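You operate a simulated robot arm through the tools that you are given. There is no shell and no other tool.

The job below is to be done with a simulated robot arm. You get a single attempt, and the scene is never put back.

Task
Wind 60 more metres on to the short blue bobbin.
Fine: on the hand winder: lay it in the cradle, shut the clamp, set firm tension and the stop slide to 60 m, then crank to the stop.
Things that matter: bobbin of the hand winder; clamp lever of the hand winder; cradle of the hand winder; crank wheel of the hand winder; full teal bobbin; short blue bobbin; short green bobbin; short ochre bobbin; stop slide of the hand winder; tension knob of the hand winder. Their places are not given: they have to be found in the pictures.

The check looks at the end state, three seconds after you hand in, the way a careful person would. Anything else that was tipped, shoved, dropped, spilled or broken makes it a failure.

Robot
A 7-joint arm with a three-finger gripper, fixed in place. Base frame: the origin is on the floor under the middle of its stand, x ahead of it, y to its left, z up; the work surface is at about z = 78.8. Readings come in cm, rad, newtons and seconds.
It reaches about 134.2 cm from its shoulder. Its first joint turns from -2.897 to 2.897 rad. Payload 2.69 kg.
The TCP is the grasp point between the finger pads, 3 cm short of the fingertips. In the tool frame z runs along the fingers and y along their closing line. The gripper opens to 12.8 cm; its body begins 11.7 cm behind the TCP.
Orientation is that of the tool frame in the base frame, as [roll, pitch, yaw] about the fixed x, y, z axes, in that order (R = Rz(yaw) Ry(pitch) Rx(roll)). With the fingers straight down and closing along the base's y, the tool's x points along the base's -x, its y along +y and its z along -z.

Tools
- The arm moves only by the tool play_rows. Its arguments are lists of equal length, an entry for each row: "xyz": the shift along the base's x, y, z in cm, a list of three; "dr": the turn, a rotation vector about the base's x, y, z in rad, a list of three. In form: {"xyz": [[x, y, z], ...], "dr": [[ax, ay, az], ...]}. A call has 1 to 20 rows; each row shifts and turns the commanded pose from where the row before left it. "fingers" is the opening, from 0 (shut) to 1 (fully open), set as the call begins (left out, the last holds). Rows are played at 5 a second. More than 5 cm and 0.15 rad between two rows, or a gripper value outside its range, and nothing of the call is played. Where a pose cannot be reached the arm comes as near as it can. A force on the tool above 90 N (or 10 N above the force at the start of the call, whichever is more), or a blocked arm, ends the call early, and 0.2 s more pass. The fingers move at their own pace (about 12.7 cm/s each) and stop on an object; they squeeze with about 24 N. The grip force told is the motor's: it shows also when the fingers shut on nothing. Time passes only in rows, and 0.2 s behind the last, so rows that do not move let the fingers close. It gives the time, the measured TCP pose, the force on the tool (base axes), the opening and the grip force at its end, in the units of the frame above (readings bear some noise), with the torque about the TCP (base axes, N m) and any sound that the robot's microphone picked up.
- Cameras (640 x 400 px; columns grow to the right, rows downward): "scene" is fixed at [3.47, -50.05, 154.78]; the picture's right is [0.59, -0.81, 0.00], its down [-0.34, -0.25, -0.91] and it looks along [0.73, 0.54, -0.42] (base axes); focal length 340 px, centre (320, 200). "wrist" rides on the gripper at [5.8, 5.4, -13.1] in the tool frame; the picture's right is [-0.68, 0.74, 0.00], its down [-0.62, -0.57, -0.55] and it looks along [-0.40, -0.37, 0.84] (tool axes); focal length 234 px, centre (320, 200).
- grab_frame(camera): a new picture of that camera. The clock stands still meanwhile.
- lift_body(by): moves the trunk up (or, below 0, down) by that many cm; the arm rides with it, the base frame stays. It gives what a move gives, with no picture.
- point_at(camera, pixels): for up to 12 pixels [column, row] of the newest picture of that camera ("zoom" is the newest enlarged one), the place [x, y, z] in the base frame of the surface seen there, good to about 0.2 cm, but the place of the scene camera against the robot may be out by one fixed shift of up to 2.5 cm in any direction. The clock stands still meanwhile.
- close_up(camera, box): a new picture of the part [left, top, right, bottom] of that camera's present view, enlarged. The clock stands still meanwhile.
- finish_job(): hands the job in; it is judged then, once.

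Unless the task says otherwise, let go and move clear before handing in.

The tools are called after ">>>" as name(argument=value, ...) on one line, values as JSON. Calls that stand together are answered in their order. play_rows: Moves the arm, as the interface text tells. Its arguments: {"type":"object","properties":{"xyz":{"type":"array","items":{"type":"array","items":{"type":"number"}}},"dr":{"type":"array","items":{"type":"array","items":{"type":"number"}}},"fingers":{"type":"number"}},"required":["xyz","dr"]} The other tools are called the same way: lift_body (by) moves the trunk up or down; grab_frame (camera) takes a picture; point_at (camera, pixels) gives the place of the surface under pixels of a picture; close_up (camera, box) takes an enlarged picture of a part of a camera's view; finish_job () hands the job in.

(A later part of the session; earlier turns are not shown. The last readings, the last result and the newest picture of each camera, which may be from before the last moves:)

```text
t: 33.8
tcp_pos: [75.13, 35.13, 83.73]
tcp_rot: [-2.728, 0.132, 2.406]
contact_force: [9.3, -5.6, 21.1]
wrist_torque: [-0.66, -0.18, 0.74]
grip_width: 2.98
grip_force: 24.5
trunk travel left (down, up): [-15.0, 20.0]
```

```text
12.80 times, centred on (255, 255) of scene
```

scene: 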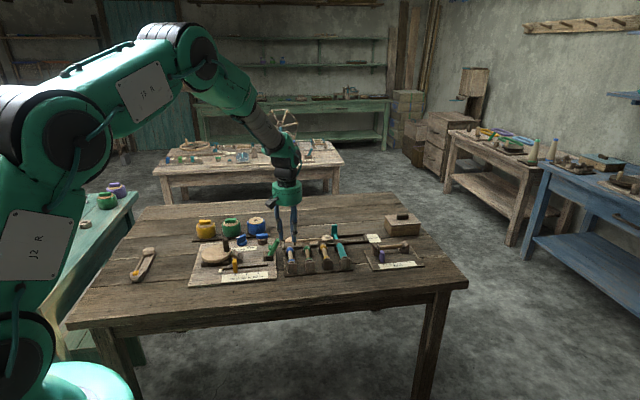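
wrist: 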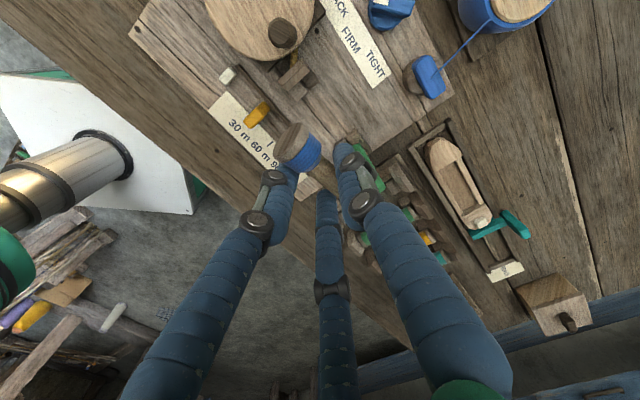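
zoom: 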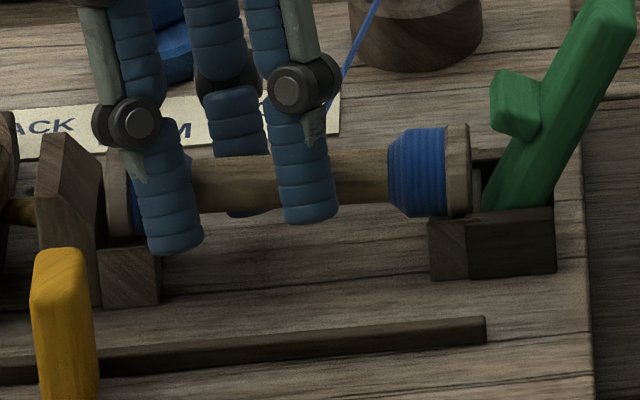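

Contact now reads 21 N up with about 10 N along the bobbin toward the lever, so it's touching at both ends and perhaps rubbing the driver post. I look closely at the left end and heights.

>>> close_up(camera="wrist", box=[250, 80, 370, 180])

>>> point_at(camera="zoom", pixels=[[255, 235], [280, 255], [310, 275], [200, 250], [185, 290], [300, 195], [240, 120], [150, 230], [265, 190], [350, 330], [345, 160], [330, 180]])

>>> close_up(camera="scene", box=[255, 240, 285, 265])

>>> point_at(camera="zoom", pixels=[[245, 140], [250, 90], [270, 190], [200, 140], [130, 160], [300, 190], [255, 240], [330, 130]])

```text
4.00 times, centred on (310, 130) of wrist
```

zoom: 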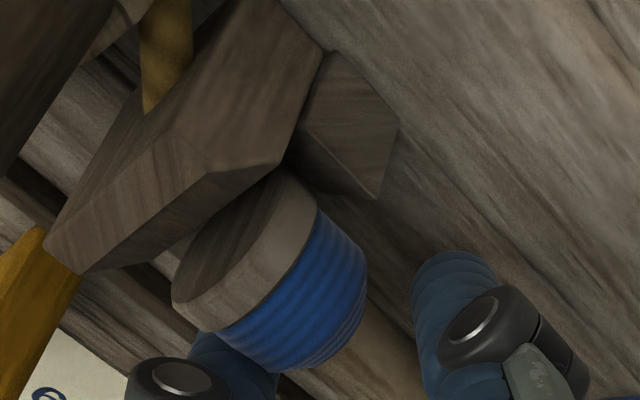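

```text
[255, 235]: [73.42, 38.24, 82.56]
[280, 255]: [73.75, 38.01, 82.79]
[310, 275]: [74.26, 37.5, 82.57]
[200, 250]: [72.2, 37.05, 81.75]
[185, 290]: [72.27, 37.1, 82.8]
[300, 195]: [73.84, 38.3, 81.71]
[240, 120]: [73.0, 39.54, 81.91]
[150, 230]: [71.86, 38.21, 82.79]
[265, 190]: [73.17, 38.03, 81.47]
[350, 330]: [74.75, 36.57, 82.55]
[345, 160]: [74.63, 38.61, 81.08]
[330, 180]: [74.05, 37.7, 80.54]
```

```text
16.00 times, centred on (270, 252) of scene
```

zoom: 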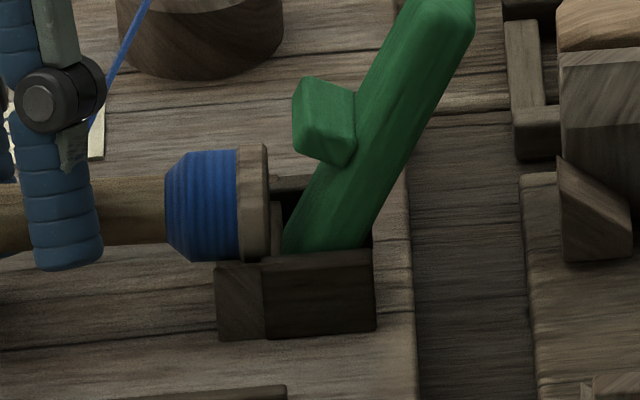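

```text
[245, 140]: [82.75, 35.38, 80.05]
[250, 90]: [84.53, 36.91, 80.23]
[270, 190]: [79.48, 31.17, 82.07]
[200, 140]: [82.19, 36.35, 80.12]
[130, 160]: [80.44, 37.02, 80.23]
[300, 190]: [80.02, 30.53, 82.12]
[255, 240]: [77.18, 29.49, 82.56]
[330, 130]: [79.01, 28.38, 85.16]
```

The near end's axis is at v≈78.1, z≈81.7, about 0.25 cm above its seat, and the far disc is down in the right block. I release in small opening steps.

>>> play_rows(xyz=[[0, 0, 0], [0, 0, 0]], dr=[[0, 0, 0], [0, 0, 0]], fingers=0.25)

>>> play_rows(xyz=[[0, 0, 0], [0, 0, 0]], dr=[[0, 0, 0], [0, 0, 0]], fingers=0.29)

>>> play_rows(xyz=[[0, 0, 0], [0, 0, 0]], dr=[[0, 0, 0], [0, 0, 0]], fingers=0.34)

>>> close_up(camera="wrist", box=[250, 80, 370, 180])

>>> close_up(camera="scene", box=[230, 240, 280, 270])

```text
t: 34.4
tcp_pos: [74.99, 35.14, 83.32]
tcp_rot: [-2.724, 0.132, 2.405]
contact_force: [1.2, -8.7, 0.6]
wrist_torque: [-0.2, 0.03, 0.23]
grip_width: 3.29
grip_force: 0.6
trunk travel left (down, up): [-15.0, 20.0]
```

```text
t: 35.0
tcp_pos: [75.18, 35.18, 83.43]
tcp_rot: [-2.729, 0.13, 2.405]
contact_force: [0.4, -2.0, -1.4]
wrist_torque: [-0.02, -0.05, 0.05]
grip_width: 3.79
grip_force: 0.1
trunk travel left (down, up): [-15.0, 20.0]
```

```text
t: 35.6
tcp_pos: [75.17, 35.14, 83.41]
tcp_rot: [-2.728, 0.131, 2.405]
contact_force: [0.5, -2.2, 0.0]
wrist_torque: [-0.06, -0.02, 0.06]
grip_width: 4.46
grip_force: 0.0
trunk travel left (down, up): [-15.0, 20.0]
```

```text
4.00 times, centred on (310, 130) of wrist
```

zoom: 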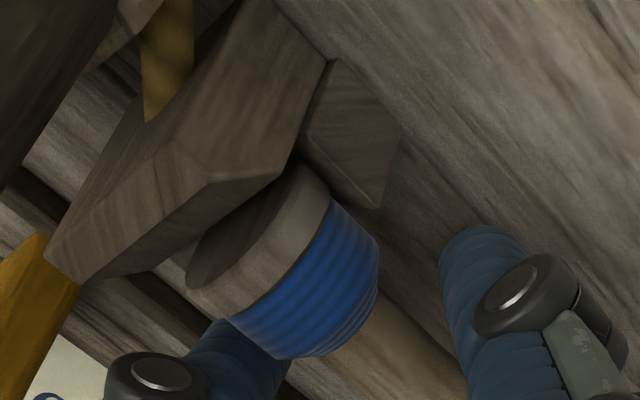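

```text
12.80 times, centred on (255, 255) of scene
```

zoom: 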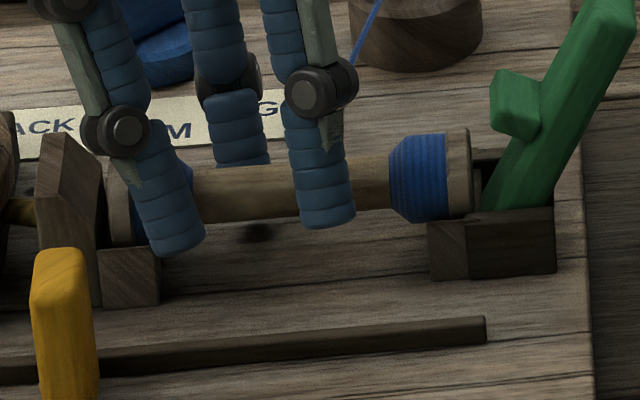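

The bobbin is let go and rests in both V blocks. I ease the two-finger side off it and withdraw along the tilted tool axis so nothing drags it.

>>> play_rows(xyz=[[-0.2, -0.19, 0.12], [0.09, 0.19, 0.45], [0.18, 0.38, 0.91], [0.36, 0.76, 1.82], [0.54, 1.13, 2.72], [0.54, 1.13, 2.72], [0, 0, 0]], dr=[[0, 0, 0], [0, 0, 0], [0, 0, 0], [0, 0, 0], [0, 0, 0], [0, 0, 0], [0, 0, 0]], fingers=0.39)

>>> close_up(camera="scene", box=[215, 225, 295, 275])

>>> grab_frame(camera="wrist")

```text
t: 37.2
tcp_pos: [76.77, 38.55, 92.19]
tcp_rot: [-2.727, 0.13, 2.405]
contact_force: [-0.6, -0.4, 0.4]
wrist_torque: [0.01, 0.0, -0.01]
grip_width: 4.99
grip_force: 0.0
trunk travel left (down, up): [-15.0, 20.0]
```

```text
8.00 times, centred on (255, 250) of scene
```

zoom: 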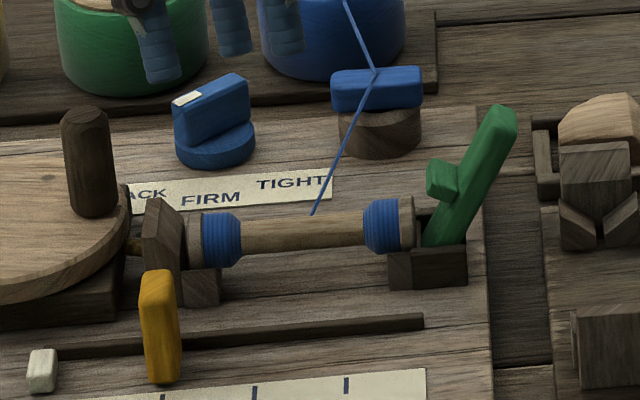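

```text
taken
```

wrist: 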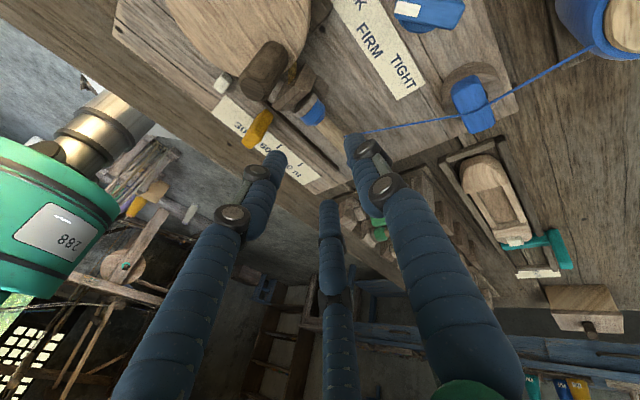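

The bobbin lies properly in the cradle and the simulation has run the blue thread from the guide to it. Next I raise, straighten the gripper to vertical, and move toward the lever's right side.

>>> play_rows(xyz=[[0, 0, 2], [0, 0, 2], [0, 0, 2], [1, -1.5, 1], [2, -3, 0], [2, -3, 0], [2, -3, 0], [0, 0, 0]], dr=[[0.0943, -0.0943, 0], [0.0943, -0.0943, 0], [0.0943, -0.0943, 0], [0.1, 0.1, 0], [0, 0, 0], [0, 0, 0], [0, 0, 0], [0, 0, 0]], fingers=0.0)

>>> grab_frame(camera="wrist")

>>> close_up(camera="scene", box=[230, 220, 300, 265])

```text
t: 39.0
tcp_pos: [83.85, 28.03, 99.04]
tcp_rot: [-3.129, -0.003, 2.35]
contact_force: [0.7, -1.2, -0.5]
wrist_torque: [0.01, 0.06, -0.02]
grip_width: 0.24
grip_force: 23.6
trunk travel left (down, up): [-15.0, 20.0]
```

```text
taken
```

wrist: 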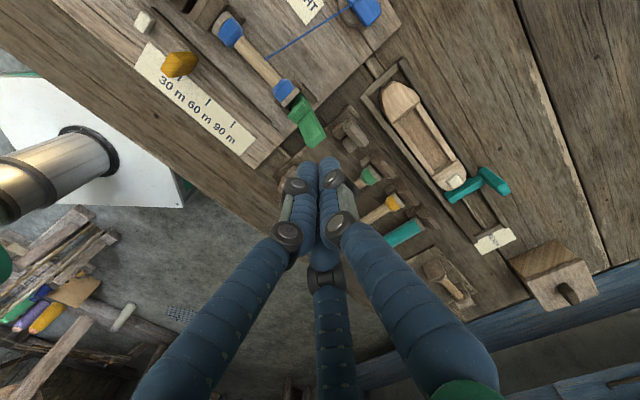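

```text
8.89 times, centred on (265, 242) of scene
```

zoom: 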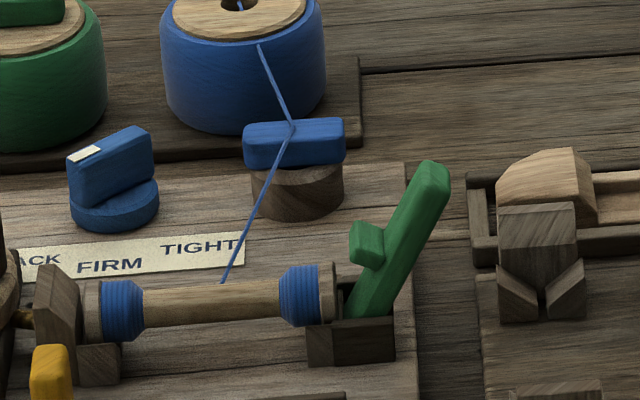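

The closed fingertips show around (300–335,165) and the lever at (305,115) in the wrist view. I zoom in and read both so I can push the lever accurately.

>>> close_up(camera="wrist", box=[250, 60, 390, 220])

>>> point_at(camera="zoom", pixels=[[270, 90], [285, 160], [300, 150], [320, 130], [235, 125], [300, 180], [280, 250], [340, 250], [300, 235], [325, 235], [265, 280], [370, 290]])

```text
2.50 times, centred on (320, 140) of wrist
```

zoom: 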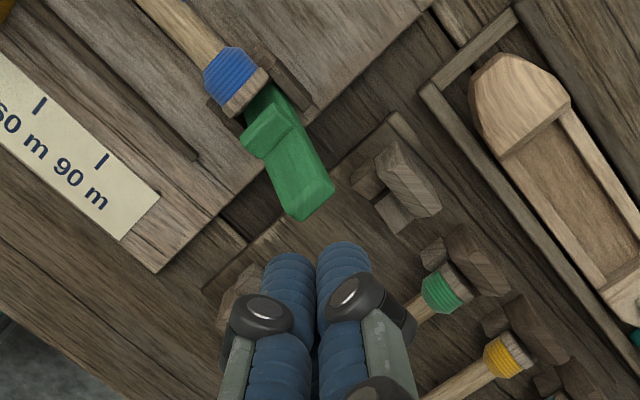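

```text
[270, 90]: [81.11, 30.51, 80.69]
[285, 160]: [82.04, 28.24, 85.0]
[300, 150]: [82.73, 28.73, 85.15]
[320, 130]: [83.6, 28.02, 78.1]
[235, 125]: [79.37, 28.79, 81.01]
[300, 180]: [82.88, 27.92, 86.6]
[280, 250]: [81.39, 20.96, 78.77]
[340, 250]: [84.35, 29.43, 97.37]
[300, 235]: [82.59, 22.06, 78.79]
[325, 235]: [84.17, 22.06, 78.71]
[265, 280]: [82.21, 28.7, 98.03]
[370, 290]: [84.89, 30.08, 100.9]
```

The fist's left finger surface is about 2.1 cm toward tool +x and 1 cm toward -y from the TCP; lever tip is at (82.9, 27.9, 86.6). I go to the right of the lever and down so that finger lines up with it.

>>> play_rows(xyz=[[1.5, -1.65, 0], [1.55, -1.7, 0], [0, 0, -4], [0, 0, -4], [0, 0, -3], [0, 0, 0]], dr=[[0, 0, 0], [0, 0, 0], [0, 0, 0], [0, 0, 0], [0, 0, 0], [0, 0, 0]])

>>> close_up(camera="scene", box=[240, 215, 320, 270])

>>> close_up(camera="wrist", box=[230, 40, 410, 200])

```text
t: 40.4
tcp_pos: [86.61, 24.66, 88.18]
tcp_rot: [-3.132, -0.002, 2.352]
contact_force: [0.4, -0.2, -1.1]
wrist_torque: [0.0, 0.0, 0.02]
grip_width: 0.22
grip_force: 23.9
trunk travel left (down, up): [-15.0, 20.0]
```

```text
7.27 times, centred on (280, 242) of scene
```

zoom: 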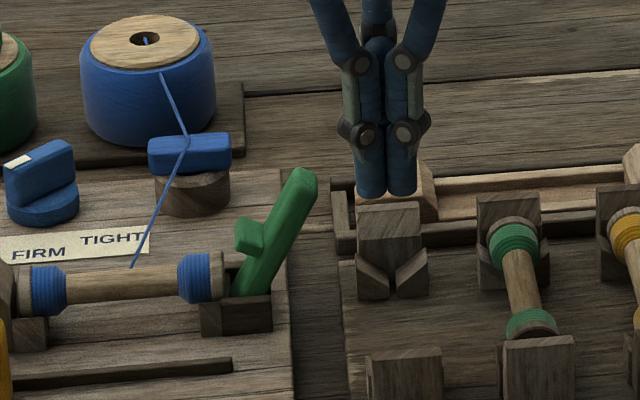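

```text
2.50 times, centred on (320, 120) of wrist
```

zoom: 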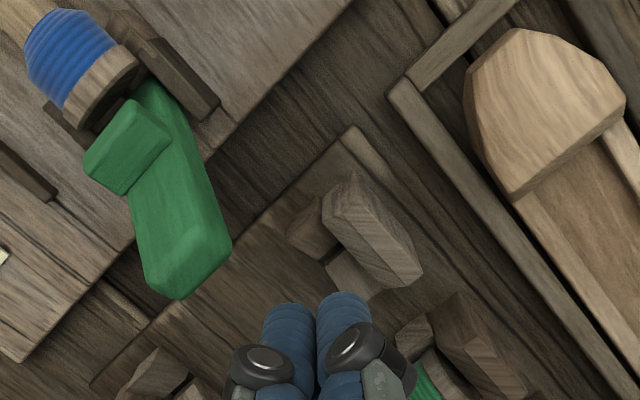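

Lever tip at zoom (185,265) and the left finger at (285,320). I read both once more to line up the push.

>>> point_at(camera="zoom", pixels=[[145, 235], [210, 230], [180, 260], [225, 245], [180, 295], [285, 315], [270, 325], [345, 305], [330, 330], [125, 140], [160, 110], [255, 365]])

```text
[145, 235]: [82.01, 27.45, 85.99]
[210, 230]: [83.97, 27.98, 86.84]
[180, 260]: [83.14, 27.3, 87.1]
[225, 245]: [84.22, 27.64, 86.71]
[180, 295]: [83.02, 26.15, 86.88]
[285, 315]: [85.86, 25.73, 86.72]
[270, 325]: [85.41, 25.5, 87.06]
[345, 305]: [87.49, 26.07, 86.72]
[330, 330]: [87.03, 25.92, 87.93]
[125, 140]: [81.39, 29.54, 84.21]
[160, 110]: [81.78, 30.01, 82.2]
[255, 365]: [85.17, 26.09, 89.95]
```

F1's left face is at u≈42.2, v≈77.8 and the lever tip's right edge at u≈40.2, v 77.1–79.2, so it's well aligned. I push toward -u in measured steps.

>>> play_rows(xyz=[[-0.64, 0.64, 0], [-0.64, 0.64, 0], [-0.42, 0.42, 0], [-0.35, 0.35, 0], [-0.35, 0.35, 0], [0, 0, 0]], dr=[[0, 0, 0], [0, 0, 0], [0, 0, 0], [0, 0, 0], [0, 0, 0], [0, 0, 0]])

>>> close_up(camera="scene", box=[240, 215, 320, 270])

```text
t: 41.8
tcp_pos: [84.23, 27.12, 88.01]
tcp_rot: [-3.129, -0.002, 2.352]
contact_force: [0.6, 0.7, 1.5]
wrist_torque: [-0.02, 0.01, 0.02]
grip_width: 0.23
grip_force: 23.9
trunk travel left (down, up): [-15.0, 20.0]
```

```text
7.27 times, centred on (280, 242) of scene
```

zoom: 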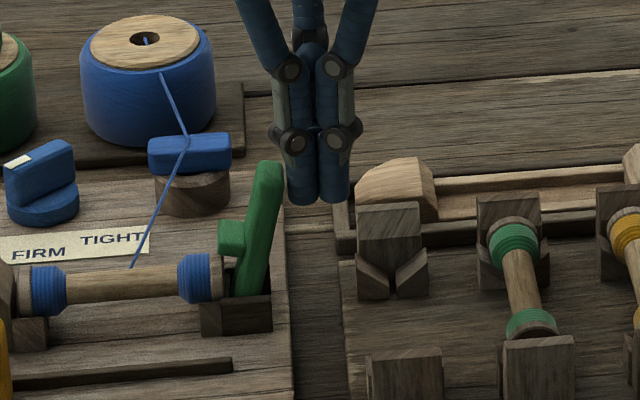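

The lever swings left easily (about 1 N) and now leans only about 12°. I continue pushing in small steps.

>>> play_rows(xyz=[[-0.35, 0.35, 0], [-0.35, 0.35, 0], [-0.35, 0.35, 0], [-0.35, 0.35, 0], [0, 0, 0]], dr=[[0, 0, 0], [0, 0, 0], [0, 0, 0], [0, 0, 0], [0, 0, 0]])

>>> close_up(camera="scene", box=[240, 215, 320, 270])

```text
t: 43.0
tcp_pos: [82.92, 28.53, 88.13]
tcp_rot: [-3.129, -0.002, 2.349]
contact_force: [1.7, -1.3, -0.6]
wrist_torque: [-0.05, 0.01, 0.03]
grip_width: 0.23
grip_force: 24.2
trunk travel left (down, up): [-15.0, 20.0]
```

```text
7.27 times, centred on (280, 242) of scene
```

zoom: 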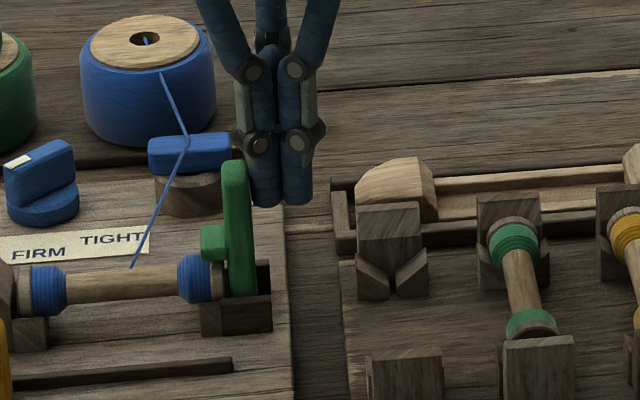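

The lever is now about upright with its stub coming over the disc, force about 2 N. I keep pushing until it stops.

>>> play_rows(xyz=[[-0.3, 0.3, 0], [-0.3, 0.3, 0], [-0.2, 0.2, 0], [0, 0, 0]], dr=[[0, 0, 0], [0, 0, 0], [0, 0, 0], [0, 0, 0]])

>>> close_up(camera="scene", box=[240, 215, 320, 270])

```text
t: 44.0
tcp_pos: [82.62, 28.82, 88.18]
tcp_rot: [-3.133, -0.001, 2.349]
contact_force: [57.0, -60.1, -1.9]
wrist_torque: [-1.74, -1.38, 0.41]
grip_width: 0.21
grip_force: 23.6
trunk travel left (down, up): [-15.0, 20.0]
```

```text
7.27 times, centred on (280, 242) of scene
```

zoom: 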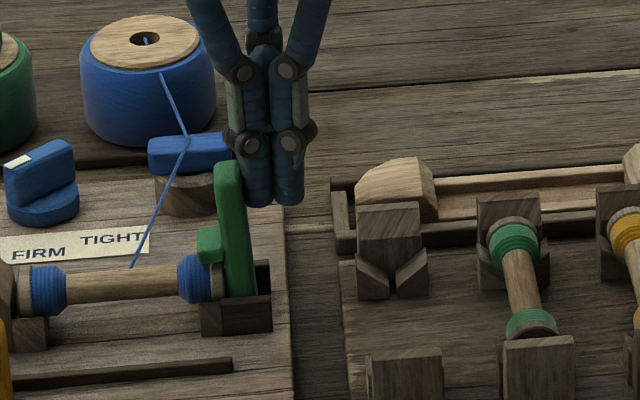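

The force rose to about 83 N and the lever stopped leaning slightly left with its stub on the disc: it's shut. I back away and verify it stays.

>>> play_rows(xyz=[[0.4, -0.4, 0], [0.5, -0.5, 0], [1, -1, 0], [1, -1, 1], [0, 0, 4], [0, 0, 4], [0, 0, 0]], dr=[[0, 0, 0], [0, 0, 0], [0, 0, 0], [0, 0, 0], [0, 0, 0], [0, 0, 0], [0, 0, 0]])

>>> close_up(camera="scene", box=[215, 215, 295, 275])

>>> close_up(camera="wrist", box=[200, 0, 400, 160])

```text
t: 45.6
tcp_pos: [85.06, 26.56, 97.14]
tcp_rot: [-3.131, -0.002, 2.349]
contact_force: [-0.5, -0.4, 1.3]
wrist_torque: [0.02, -0.01, 0.0]
grip_width: 0.22
grip_force: 23.8
trunk travel left (down, up): [-15.0, 20.0]
```

```text
6.67 times, centred on (255, 245) of scene
```

zoom: 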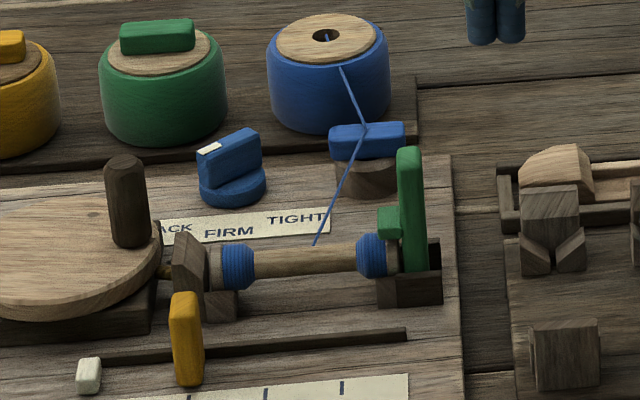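

```text
2.50 times, centred on (300, 80) of wrist
```

zoom: 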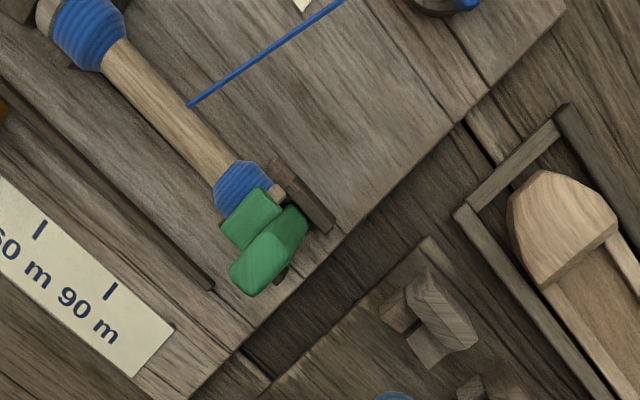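

The lever stays upright with its stub over the far disc, so the clamp is shut. Next I go above the tension knob, turning the tool so the fingers close across its bar.

>>> play_rows(xyz=[[-0.66, 3.1, 0], [-0.66, 3.1, 0], [-0.66, 3.1, 0], [-0.66, 3.1, 0], [-0.66, 3.1, 0], [-0.66, 3.1, -2], [0, 0, -3], [0, 0, 0]], dr=[[0, 0, 0.13], [0, 0, 0.13], [0, 0, 0.13], [0, 0, 0.13], [0, 0, 0.13], [0, 0, 0.13], [0, 0, 0], [0, 0, 0]], fingers=0.33)

>>> grab_frame(camera="wrist")

>>> close_up(camera="wrist", box=[240, 80, 400, 220])

```text
t: 47.4
tcp_pos: [81.18, 45.0, 92.14]
tcp_rot: [-3.13, -0.002, 3.131]
contact_force: [0.3, 0.4, -0.7]
wrist_torque: [-0.02, 0.01, 0.01]
grip_width: 4.22
grip_force: 0.0
trunk travel left (down, up): [-15.0, 20.0]
```

```text
taken
```

wrist: 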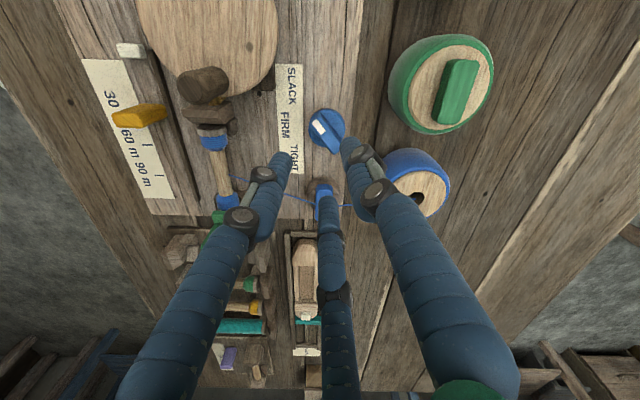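

```text
2.86 times, centred on (320, 150) of wrist
```

zoom: 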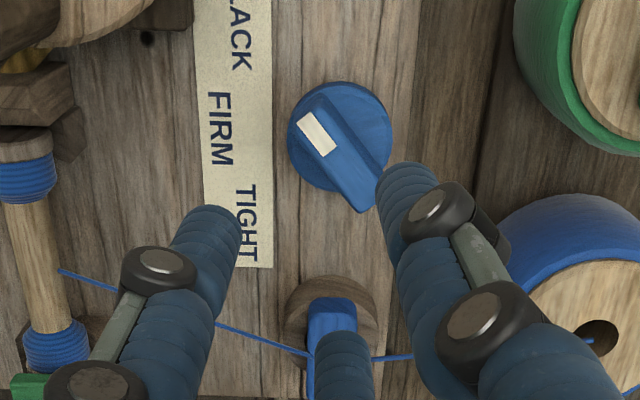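

The knob shows at zoom (340,145) with its white mark pointing up-left toward SLACK. I read its bar and the fingertips here.

>>> point_at(camera="zoom", pixels=[[305, 118], [328, 150], [317, 134], [365, 205], [340, 165], [355, 185], [300, 170], [385, 115], [345, 90], [210, 215], [400, 175], [340, 340]])

```text
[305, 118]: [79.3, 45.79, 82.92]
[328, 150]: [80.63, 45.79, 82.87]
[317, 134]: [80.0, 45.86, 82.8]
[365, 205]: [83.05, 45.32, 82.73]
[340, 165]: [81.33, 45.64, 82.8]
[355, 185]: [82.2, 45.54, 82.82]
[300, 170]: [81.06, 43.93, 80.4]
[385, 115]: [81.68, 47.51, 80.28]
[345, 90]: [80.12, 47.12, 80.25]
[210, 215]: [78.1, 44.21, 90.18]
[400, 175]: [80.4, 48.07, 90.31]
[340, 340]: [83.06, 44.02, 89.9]
```

The bar's centre is (81.15, 45.6) pointing at about 174°, and it lies midway in the finger gap. I descend to z≈83.9, tips just above the knob's base disc.

>>> play_rows(xyz=[[0, 0, -2.5], [0, 0, -2.5], [0, 0, -1.7], [0, 0, -1], [0, 0, -0.5], [0, 0, 0]], dr=[[0, 0, 0], [0, 0, 0], [0, 0, 0], [0, 0, 0], [0, 0, 0], [0, 0, 0]])

>>> close_up(camera="wrist", box=[240, 80, 400, 220])

>>> close_up(camera="scene", box=[210, 210, 290, 260])

```text
t: 48.8
tcp_pos: [81.09, 45.07, 83.92]
tcp_rot: [-3.132, 0.0, 3.129]
contact_force: [-0.1, -0.6, 1.2]
wrist_torque: [-0.01, 0.01, -0.02]
grip_width: 4.23
grip_force: 0.0
trunk travel left (down, up): [-15.0, 20.0]
```

```text
2.86 times, centred on (320, 150) of wrist
```

zoom: 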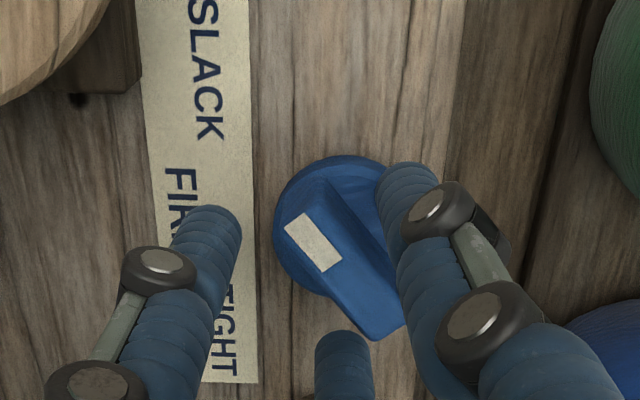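

```text
8.00 times, centred on (250, 235) of scene
```

zoom: 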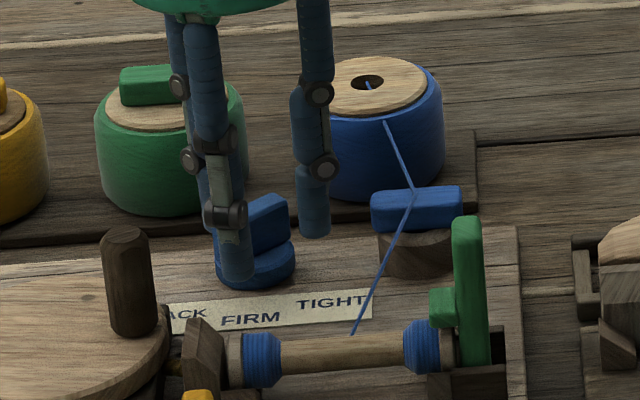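

The bar sits between thumb and fingers without contact. I close on it in two steps.

>>> play_rows(xyz=[[0, 0, 0], [0, 0, 0]], dr=[[0, 0, 0], [0, 0, 0]], fingers=0.2)

>>> play_rows(xyz=[[0, 0, 0], [0, 0, 0]], dr=[[0, 0, 0], [0, 0, 0]], fingers=0.1)

>>> play_rows(xyz=[[0, 0, 0], [0, 0, 0]], dr=[[0, 0, 0], [0, 0, 0]], fingers=0.0)

>>> close_up(camera="wrist", box=[240, 80, 400, 220])

```text
t: 49.4
tcp_pos: [81.14, 45.06, 83.93]
tcp_rot: [-3.132, -0.001, 3.131]
contact_force: [-0.4, 3.6, -0.3]
wrist_torque: [0.13, 0.01, 0.03]
grip_width: 2.81
grip_force: 2.0
trunk travel left (down, up): [-15.0, 20.0]
```

```text
t: 50.0
tcp_pos: [80.96, 45.09, 83.86]
tcp_rot: [-3.132, -0.001, 3.132]
contact_force: [-6.2, 25.4, -4.2]
wrist_torque: [0.96, 0.22, 0.09]
grip_width: 2.29
grip_force: 45.2
trunk travel left (down, up): [-15.0, 20.0]
```

```text
t: 50.6
tcp_pos: [81.21, 45.13, 83.93]
tcp_rot: [-3.129, -0.002, 3.13]
contact_force: [-8.3, 34.7, -4.5]
wrist_torque: [1.18, 0.34, 0.14]
grip_width: 2.31
grip_force: 45.1
trunk travel left (down, up): [-15.0, 20.0]
```

```text
2.86 times, centred on (320, 150) of wrist
```

zoom: 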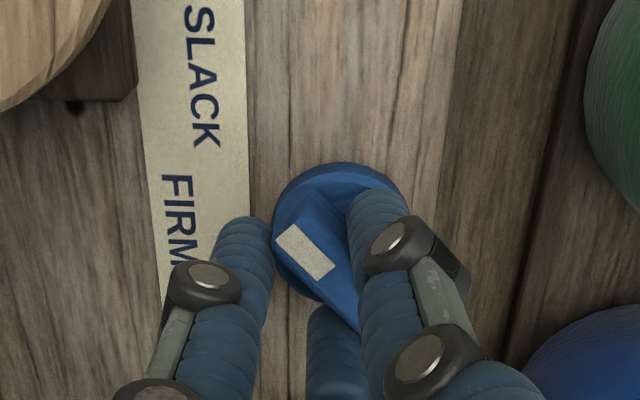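

The thumb touches but the other two fingers don't yet press evenly (35 N toward +y on the tool). I shift the tool +y a little so the grip centres on the bar.

>>> play_rows(xyz=[[0, 0.2, 0], [0, 0.2, 0], [0, 0, 0]], dr=[[0, 0, 0], [0, 0, 0], [0, 0, 0]])

>>> close_up(camera="wrist", box=[240, 80, 400, 220])

```text
t: 51.4
tcp_pos: [81.05, 45.18, 83.9]
tcp_rot: [-3.128, -0.003, 3.13]
contact_force: [-7.0, -2.2, 3.6]
wrist_torque: [0.42, 0.03, -0.02]
grip_width: 2.31
grip_force: 45.1
trunk travel left (down, up): [-15.0, 20.0]
```

```text
2.86 times, centred on (320, 150) of wrist
```

zoom: 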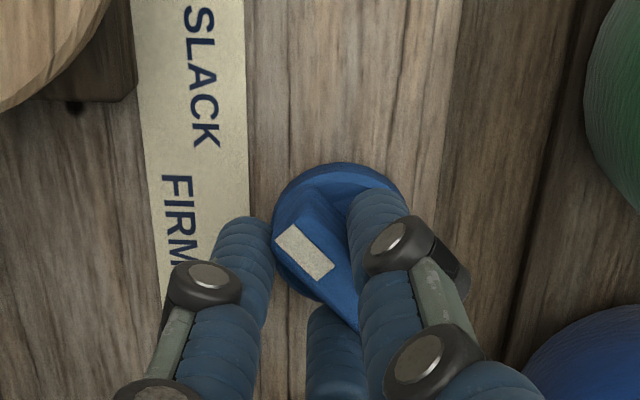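

The side force is balanced now and the fingers hold the bar. I turn the knob counter-clockwise about its centre, first 0.4 rad, and check.

>>> play_rows(xyz=[[0.055, -0.02, 0], [0.057, -0.015, 0], [0.058, -0.008, 0], [0.058, -0.003, 0], [0, 0, 0]], dr=[[0, 0, 0.1], [0, 0, 0.1], [0, 0, 0.1], [0, 0, 0.1], [0, 0, 0]])

>>> close_up(camera="wrist", box=[240, 80, 400, 220])

>>> close_up(camera="scene", box=[220, 220, 270, 255])

```text
t: 52.6
tcp_pos: [81.28, 45.02, 83.99]
tcp_rot: [-3.129, -0.005, -2.751]
contact_force: [-5.6, -26.5, -2.5]
wrist_torque: [-0.15, 0.12, 0.03]
grip_width: 2.28
grip_force: 45.1
trunk travel left (down, up): [-15.0, 20.0]
```

```text
2.86 times, centred on (320, 150) of wrist
```

zoom: 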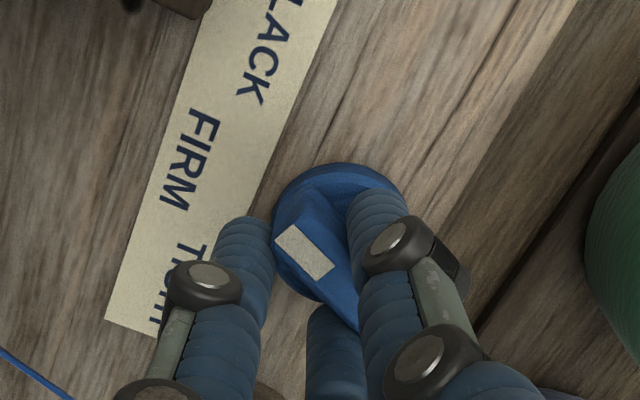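

```text
11.43 times, centred on (245, 238) of scene
```

zoom: 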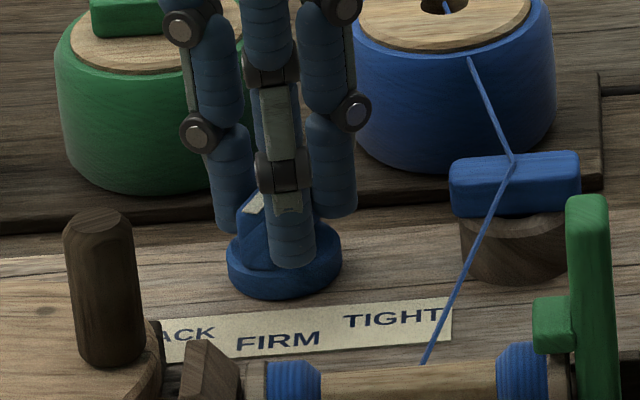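

The knob turns with the tool. I read its mark and bar direction now to compute the remaining angle.

>>> close_up(camera="wrist", box=[290, 110, 360, 180])

>>> point_at(camera="zoom", pixels=[[220, 170], [265, 225], [242, 198], [210, 190], [240, 155], [255, 240], [285, 210], [310, 290], [290, 250], [250, 100]])

```text
5.71 times, centred on (325, 145) of wrist
```

zoom: 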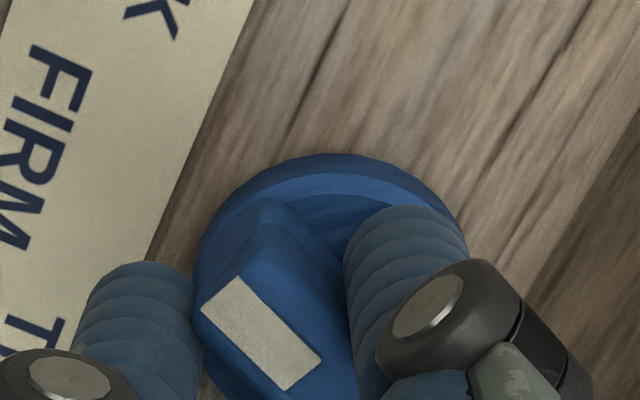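

```text
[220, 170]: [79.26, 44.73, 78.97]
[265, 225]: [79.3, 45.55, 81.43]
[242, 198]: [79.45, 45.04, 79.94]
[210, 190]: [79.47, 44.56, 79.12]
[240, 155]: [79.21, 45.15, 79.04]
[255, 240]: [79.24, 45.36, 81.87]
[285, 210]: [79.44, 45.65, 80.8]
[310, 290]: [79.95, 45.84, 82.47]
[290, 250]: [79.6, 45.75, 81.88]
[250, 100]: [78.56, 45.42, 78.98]
```

I query the mark's two short edges at zoom (221,295) and (305,372), which actually lie on it.

>>> point_at(camera="zoom", pixels=[[223, 297], [303, 370], [262, 333], [240, 280], [206, 310], [290, 386], [320, 358]])

>>> close_up(camera="wrist", box=[290, 130, 360, 200])

```text
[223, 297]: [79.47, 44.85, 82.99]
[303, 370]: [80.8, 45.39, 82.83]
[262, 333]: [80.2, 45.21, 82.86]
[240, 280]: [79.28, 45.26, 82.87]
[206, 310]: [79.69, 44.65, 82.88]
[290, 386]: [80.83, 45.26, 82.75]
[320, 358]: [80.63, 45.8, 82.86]
```

```text
5.71 times, centred on (325, 165) of wrist
```

zoom: 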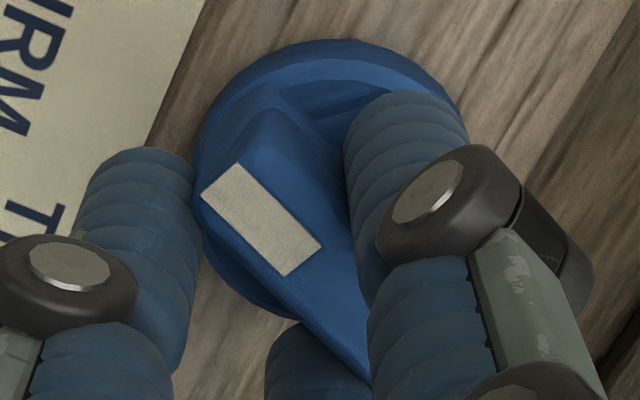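

The mark points at about 203°, aligned with the tool's own axis, so about 22.5° remain to FIRM at 225°. I turn a further 0.39 rad, easing the side force slightly.

>>> play_rows(xyz=[[0.059, -0.06, 0], [0.058, -0.05, 0], [0.057, 0.01, 0], [0.055, 0.02, 0], [0, 0, 0]], dr=[[0, 0, 0.098], [0, 0, 0.098], [0, 0, 0.098], [0, 0, 0.098], [0, 0, 0]])

>>> close_up(camera="wrist", box=[290, 130, 360, 200])

>>> point_at(camera="zoom", pixels=[[221, 181], [300, 260], [240, 163], [204, 195], [285, 275], [320, 245]])

>>> close_up(camera="scene", box=[220, 220, 270, 255])

```text
t: 53.8
tcp_pos: [81.45, 45.23, 83.89]
tcp_rot: [-3.129, -0.003, -2.361]
contact_force: [-12.2, -28.3, -4.8]
wrist_torque: [-0.5, 0.79, 0.11]
grip_width: 2.32
grip_force: 43.7
trunk travel left (down, up): [-15.0, 20.0]
```

```text
5.71 times, centred on (325, 165) of wrist
```

zoom: 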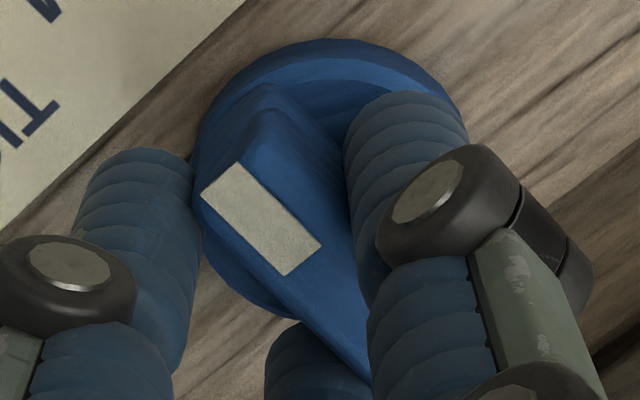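

```text
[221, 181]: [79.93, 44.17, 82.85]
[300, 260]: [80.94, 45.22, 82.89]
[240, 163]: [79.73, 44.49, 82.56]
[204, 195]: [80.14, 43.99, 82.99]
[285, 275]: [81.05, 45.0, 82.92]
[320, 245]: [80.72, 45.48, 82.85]
```

```text
11.43 times, centred on (245, 238) of scene
```

zoom: 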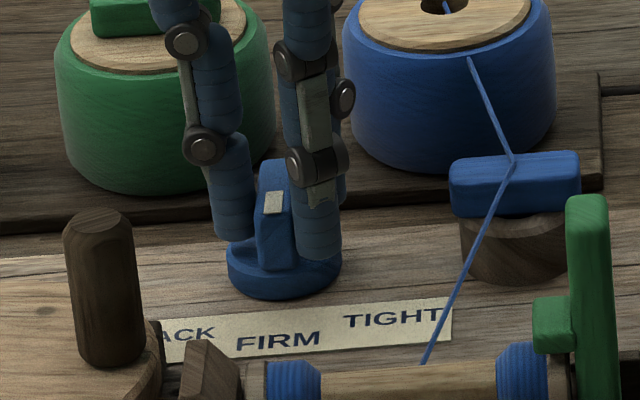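

The mark now points at about 226°, straight at FIRM in the scene zoom. I relieve the side load, open and lift away.

>>> play_rows(xyz=[[-0.06, -0.14, 0], [-0.06, -0.14, 0], [0, 0, 0]], dr=[[0, 0, 0], [0, 0, 0], [0, 0, 0]])

>>> play_rows(xyz=[[0, 0, 0], [0, 0, 0], [0, 0, 0]], dr=[[0, 0, 0], [0, 0, 0], [0, 0, 0]], fingers=0.33)

>>> play_rows(xyz=[[0, 0, 1], [0, 0, 2], [0, 0, 4], [0, 0, 4], [0, 0, 0]], dr=[[0, 0, 0], [0, 0, 0], [0, 0, 0], [0, 0, 0], [0, 0, 0]])

>>> close_up(camera="scene", box=[215, 215, 295, 275])

>>> grab_frame(camera="wrist")

```text
t: 54.6
tcp_pos: [81.53, 45.15, 83.9]
tcp_rot: [-3.131, 0.0, -2.362]
contact_force: [-7.9, 2.2, -15.9]
wrist_torque: [0.68, 0.19, 0.04]
grip_width: 2.31
grip_force: 44.6
trunk travel left (down, up): [-15.0, 20.0]
```

```text
t: 55.4
tcp_pos: [81.44, 45.07, 83.97]
tcp_rot: [-3.13, 0.0, -2.362]
contact_force: [0.9, -0.9, 0.4]
wrist_torque: [-0.01, 0.01, -0.01]
grip_width: 4.23
grip_force: 0.2
trunk travel left (down, up): [-15.0, 20.0]
```

```text
t: 56.6
tcp_pos: [81.32, 44.87, 95.01]
tcp_rot: [-3.128, -0.001, -2.361]
contact_force: [-0.9, -0.5, 0.6]
wrist_torque: [0.02, -0.02, 0.0]
grip_width: 4.25
grip_force: 0.0
trunk travel left (down, up): [-15.0, 20.0]
```

```text
6.67 times, centred on (255, 245) of scene
```

zoom: 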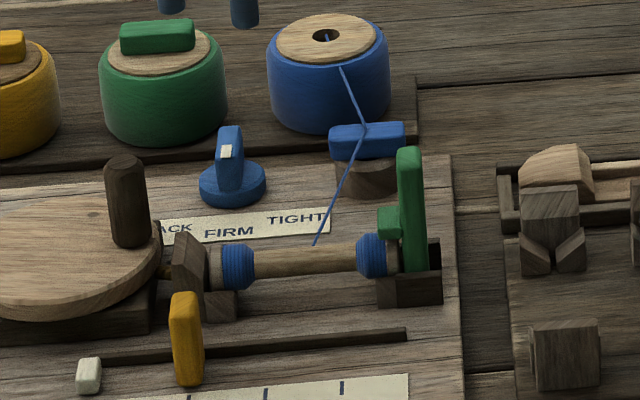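

```text
taken
```

wrist: 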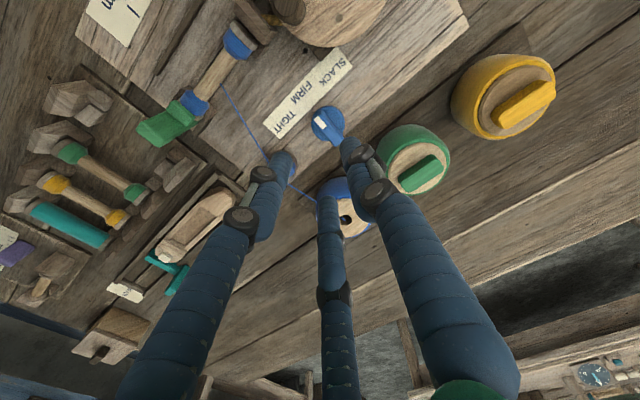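

The knob's bar now points straight to FIRM and stayed there on release. Next is the stop slide: I move above the yellow handle with the fingers set to close along the slot.

>>> play_rows(xyz=[[-3.4, -2.87, 0], [-3.4, -2.87, 0], [-3.4, -2.87, 0], [-3.4, -2.87, 0], [0, 0, -2], [0, 0, 0]], dr=[[0, 0, 0], [0, 0, 0], [0, 0, 0], [0, 0, 0], [0, 0, 0], [0, 0, 0]], fingers=0.36)

>>> grab_frame(camera="wrist")

>>> close_up(camera="wrist", box=[230, 70, 410, 220])

```text
t: 58.0
tcp_pos: [67.86, 33.52, 92.85]
tcp_rot: [-3.131, 0.0, -2.362]
contact_force: [0.7, 0.2, -1.1]
wrist_torque: [-0.05, 0.0, 0.03]
grip_width: 4.61
grip_force: 0.1
trunk travel left (down, up): [-15.0, 20.0]
```

```text
taken
```

wrist: 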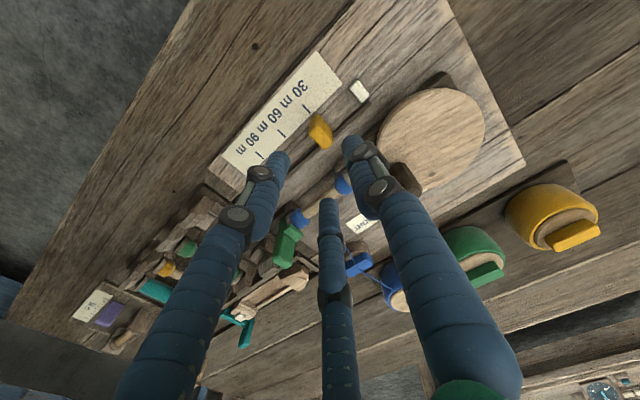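

```text
2.67 times, centred on (320, 145) of wrist
```

zoom: 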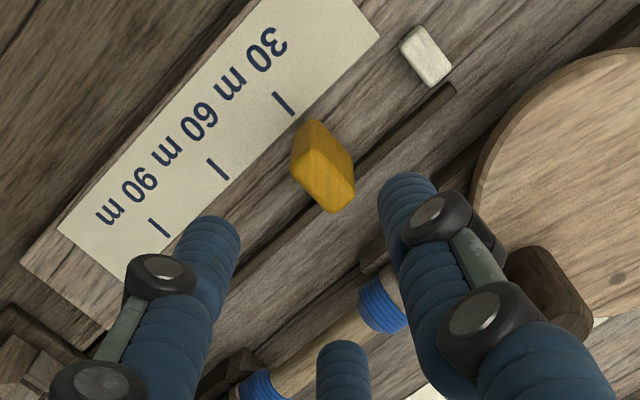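

The handle is at zoom (323,170), ticks at (283,103), (217,169), (160,228), traveller at (428,57). I zoom in to read them precisely.

>>> close_up(camera="wrist", box=[260, 80, 370, 170])

>>> point_at(camera="zoom", pixels=[[322, 180], [340, 205], [308, 170], [357, 195], [318, 110], [262, 105], [165, 205], [80, 285], [320, 240], [300, 140], [475, 45], [345, 250]])

```text
4.44 times, centred on (315, 125) of wrist
```

zoom: 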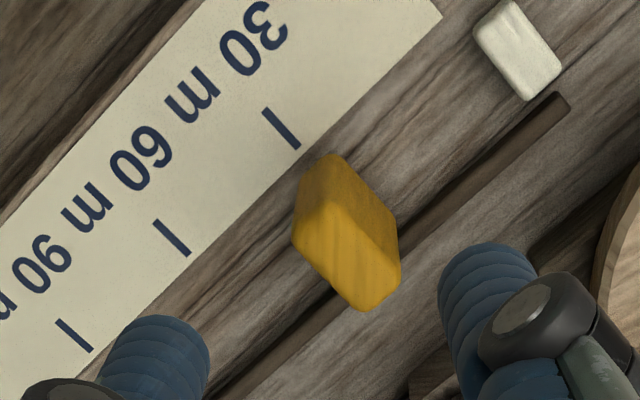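

```text
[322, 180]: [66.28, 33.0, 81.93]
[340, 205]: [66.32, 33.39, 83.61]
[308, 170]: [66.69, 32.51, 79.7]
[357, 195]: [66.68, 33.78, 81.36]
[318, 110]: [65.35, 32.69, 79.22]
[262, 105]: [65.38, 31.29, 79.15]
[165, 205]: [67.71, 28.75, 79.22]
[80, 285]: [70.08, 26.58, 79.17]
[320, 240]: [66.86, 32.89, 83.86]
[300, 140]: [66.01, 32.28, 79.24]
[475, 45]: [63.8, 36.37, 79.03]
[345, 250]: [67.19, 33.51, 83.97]
```

I query the exact tick midpoints and the edges of the handle's top face in the same zoom.

>>> point_at(camera="zoom", pixels=[[281, 128], [172, 238], [75, 336], [300, 147], [188, 254], [91, 350], [315, 220], [365, 295], [385, 245], [345, 255], [310, 245], [340, 290]])

```text
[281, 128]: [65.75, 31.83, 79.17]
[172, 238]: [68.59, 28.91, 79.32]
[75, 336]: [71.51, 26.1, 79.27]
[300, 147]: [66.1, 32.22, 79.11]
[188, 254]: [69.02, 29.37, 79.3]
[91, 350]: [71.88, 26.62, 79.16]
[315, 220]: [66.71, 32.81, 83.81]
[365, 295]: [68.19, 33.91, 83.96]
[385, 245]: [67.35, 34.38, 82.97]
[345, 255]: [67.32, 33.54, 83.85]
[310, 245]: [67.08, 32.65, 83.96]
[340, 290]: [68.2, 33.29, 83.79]
```

Ticks are at u≈23.97, 28.05, 32.05 and the handle's centre at u≈23.9, v≈71.35, so I need about +4.1 cm along the slot. I centre over the handle and go down around it.

>>> play_rows(xyz=[[-0.34, -0.51, -2], [0, 0, -2.5], [0, 0, -2.5], [0, 0, -1.6], [0, 0, -1], [0, 0, 0]], dr=[[0, 0, 0], [0, 0, 0], [0, 0, 0], [0, 0, 0], [0, 0, 0], [0, 0, 0]])

>>> close_up(camera="wrist", box=[230, 70, 410, 220])

>>> close_up(camera="scene", box=[205, 235, 275, 290])

```text
t: 59.4
tcp_pos: [67.52, 33.06, 83.35]
tcp_rot: [-3.131, -0.002, -2.361]
contact_force: [0.0, 0.8, -0.4]
wrist_torque: [0.0, -0.02, 0.0]
grip_width: 4.6
grip_force: 0.0
trunk travel left (down, up): [-15.0, 20.0]
```

```text
2.67 times, centred on (320, 145) of wrist
```

zoom: 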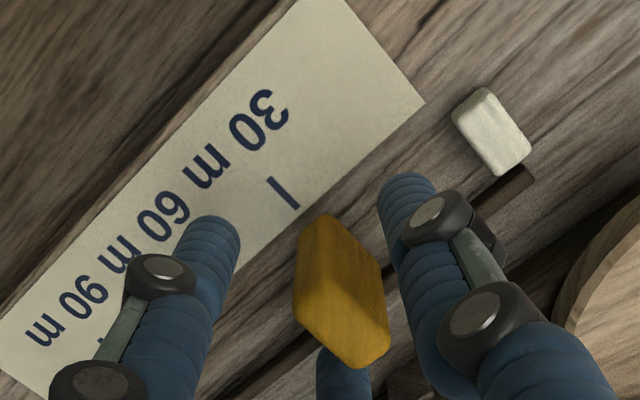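

```text
7.27 times, centred on (240, 262) of scene
```

zoom: 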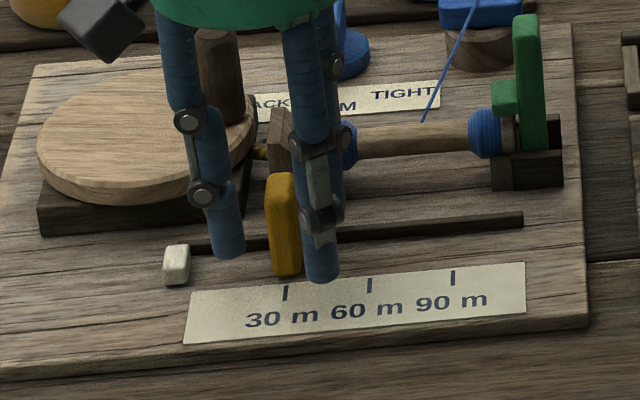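

The handle stands between thumb and fingers without contact. I close on it in steps.

>>> play_rows(xyz=[[0, 0, 0], [0, 0, 0]], dr=[[0, 0, 0], [0, 0, 0]], fingers=0.22)

>>> play_rows(xyz=[[0, 0, 0], [0, 0, 0], [0, 0, 0]], dr=[[0, 0, 0], [0, 0, 0], [0, 0, 0]], fingers=0.0)

>>> close_up(camera="wrist", box=[230, 70, 410, 220])

```text
t: 60.0
tcp_pos: [67.45, 33.0, 83.35]
tcp_rot: [-3.132, -0.001, -2.361]
contact_force: [-0.5, -0.2, -0.3]
wrist_torque: [-0.02, 0.01, 0.01]
grip_width: 2.79
grip_force: 0.0
trunk travel left (down, up): [-15.0, 20.0]
```

```text
t: 60.8
tcp_pos: [67.41, 32.94, 83.44]
tcp_rot: [-3.129, 0.0, -2.361]
contact_force: [6.2, 4.2, -3.4]
wrist_torque: [0.29, -0.25, -0.81]
grip_width: 2.25
grip_force: 44.8
trunk travel left (down, up): [-15.0, 20.0]
```

```text
2.67 times, centred on (320, 145) of wrist
```

zoom: 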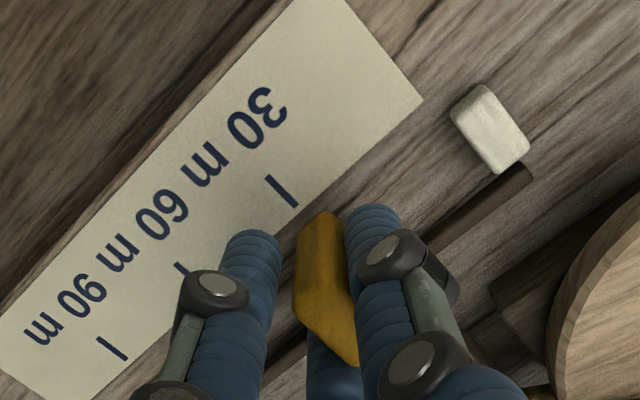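

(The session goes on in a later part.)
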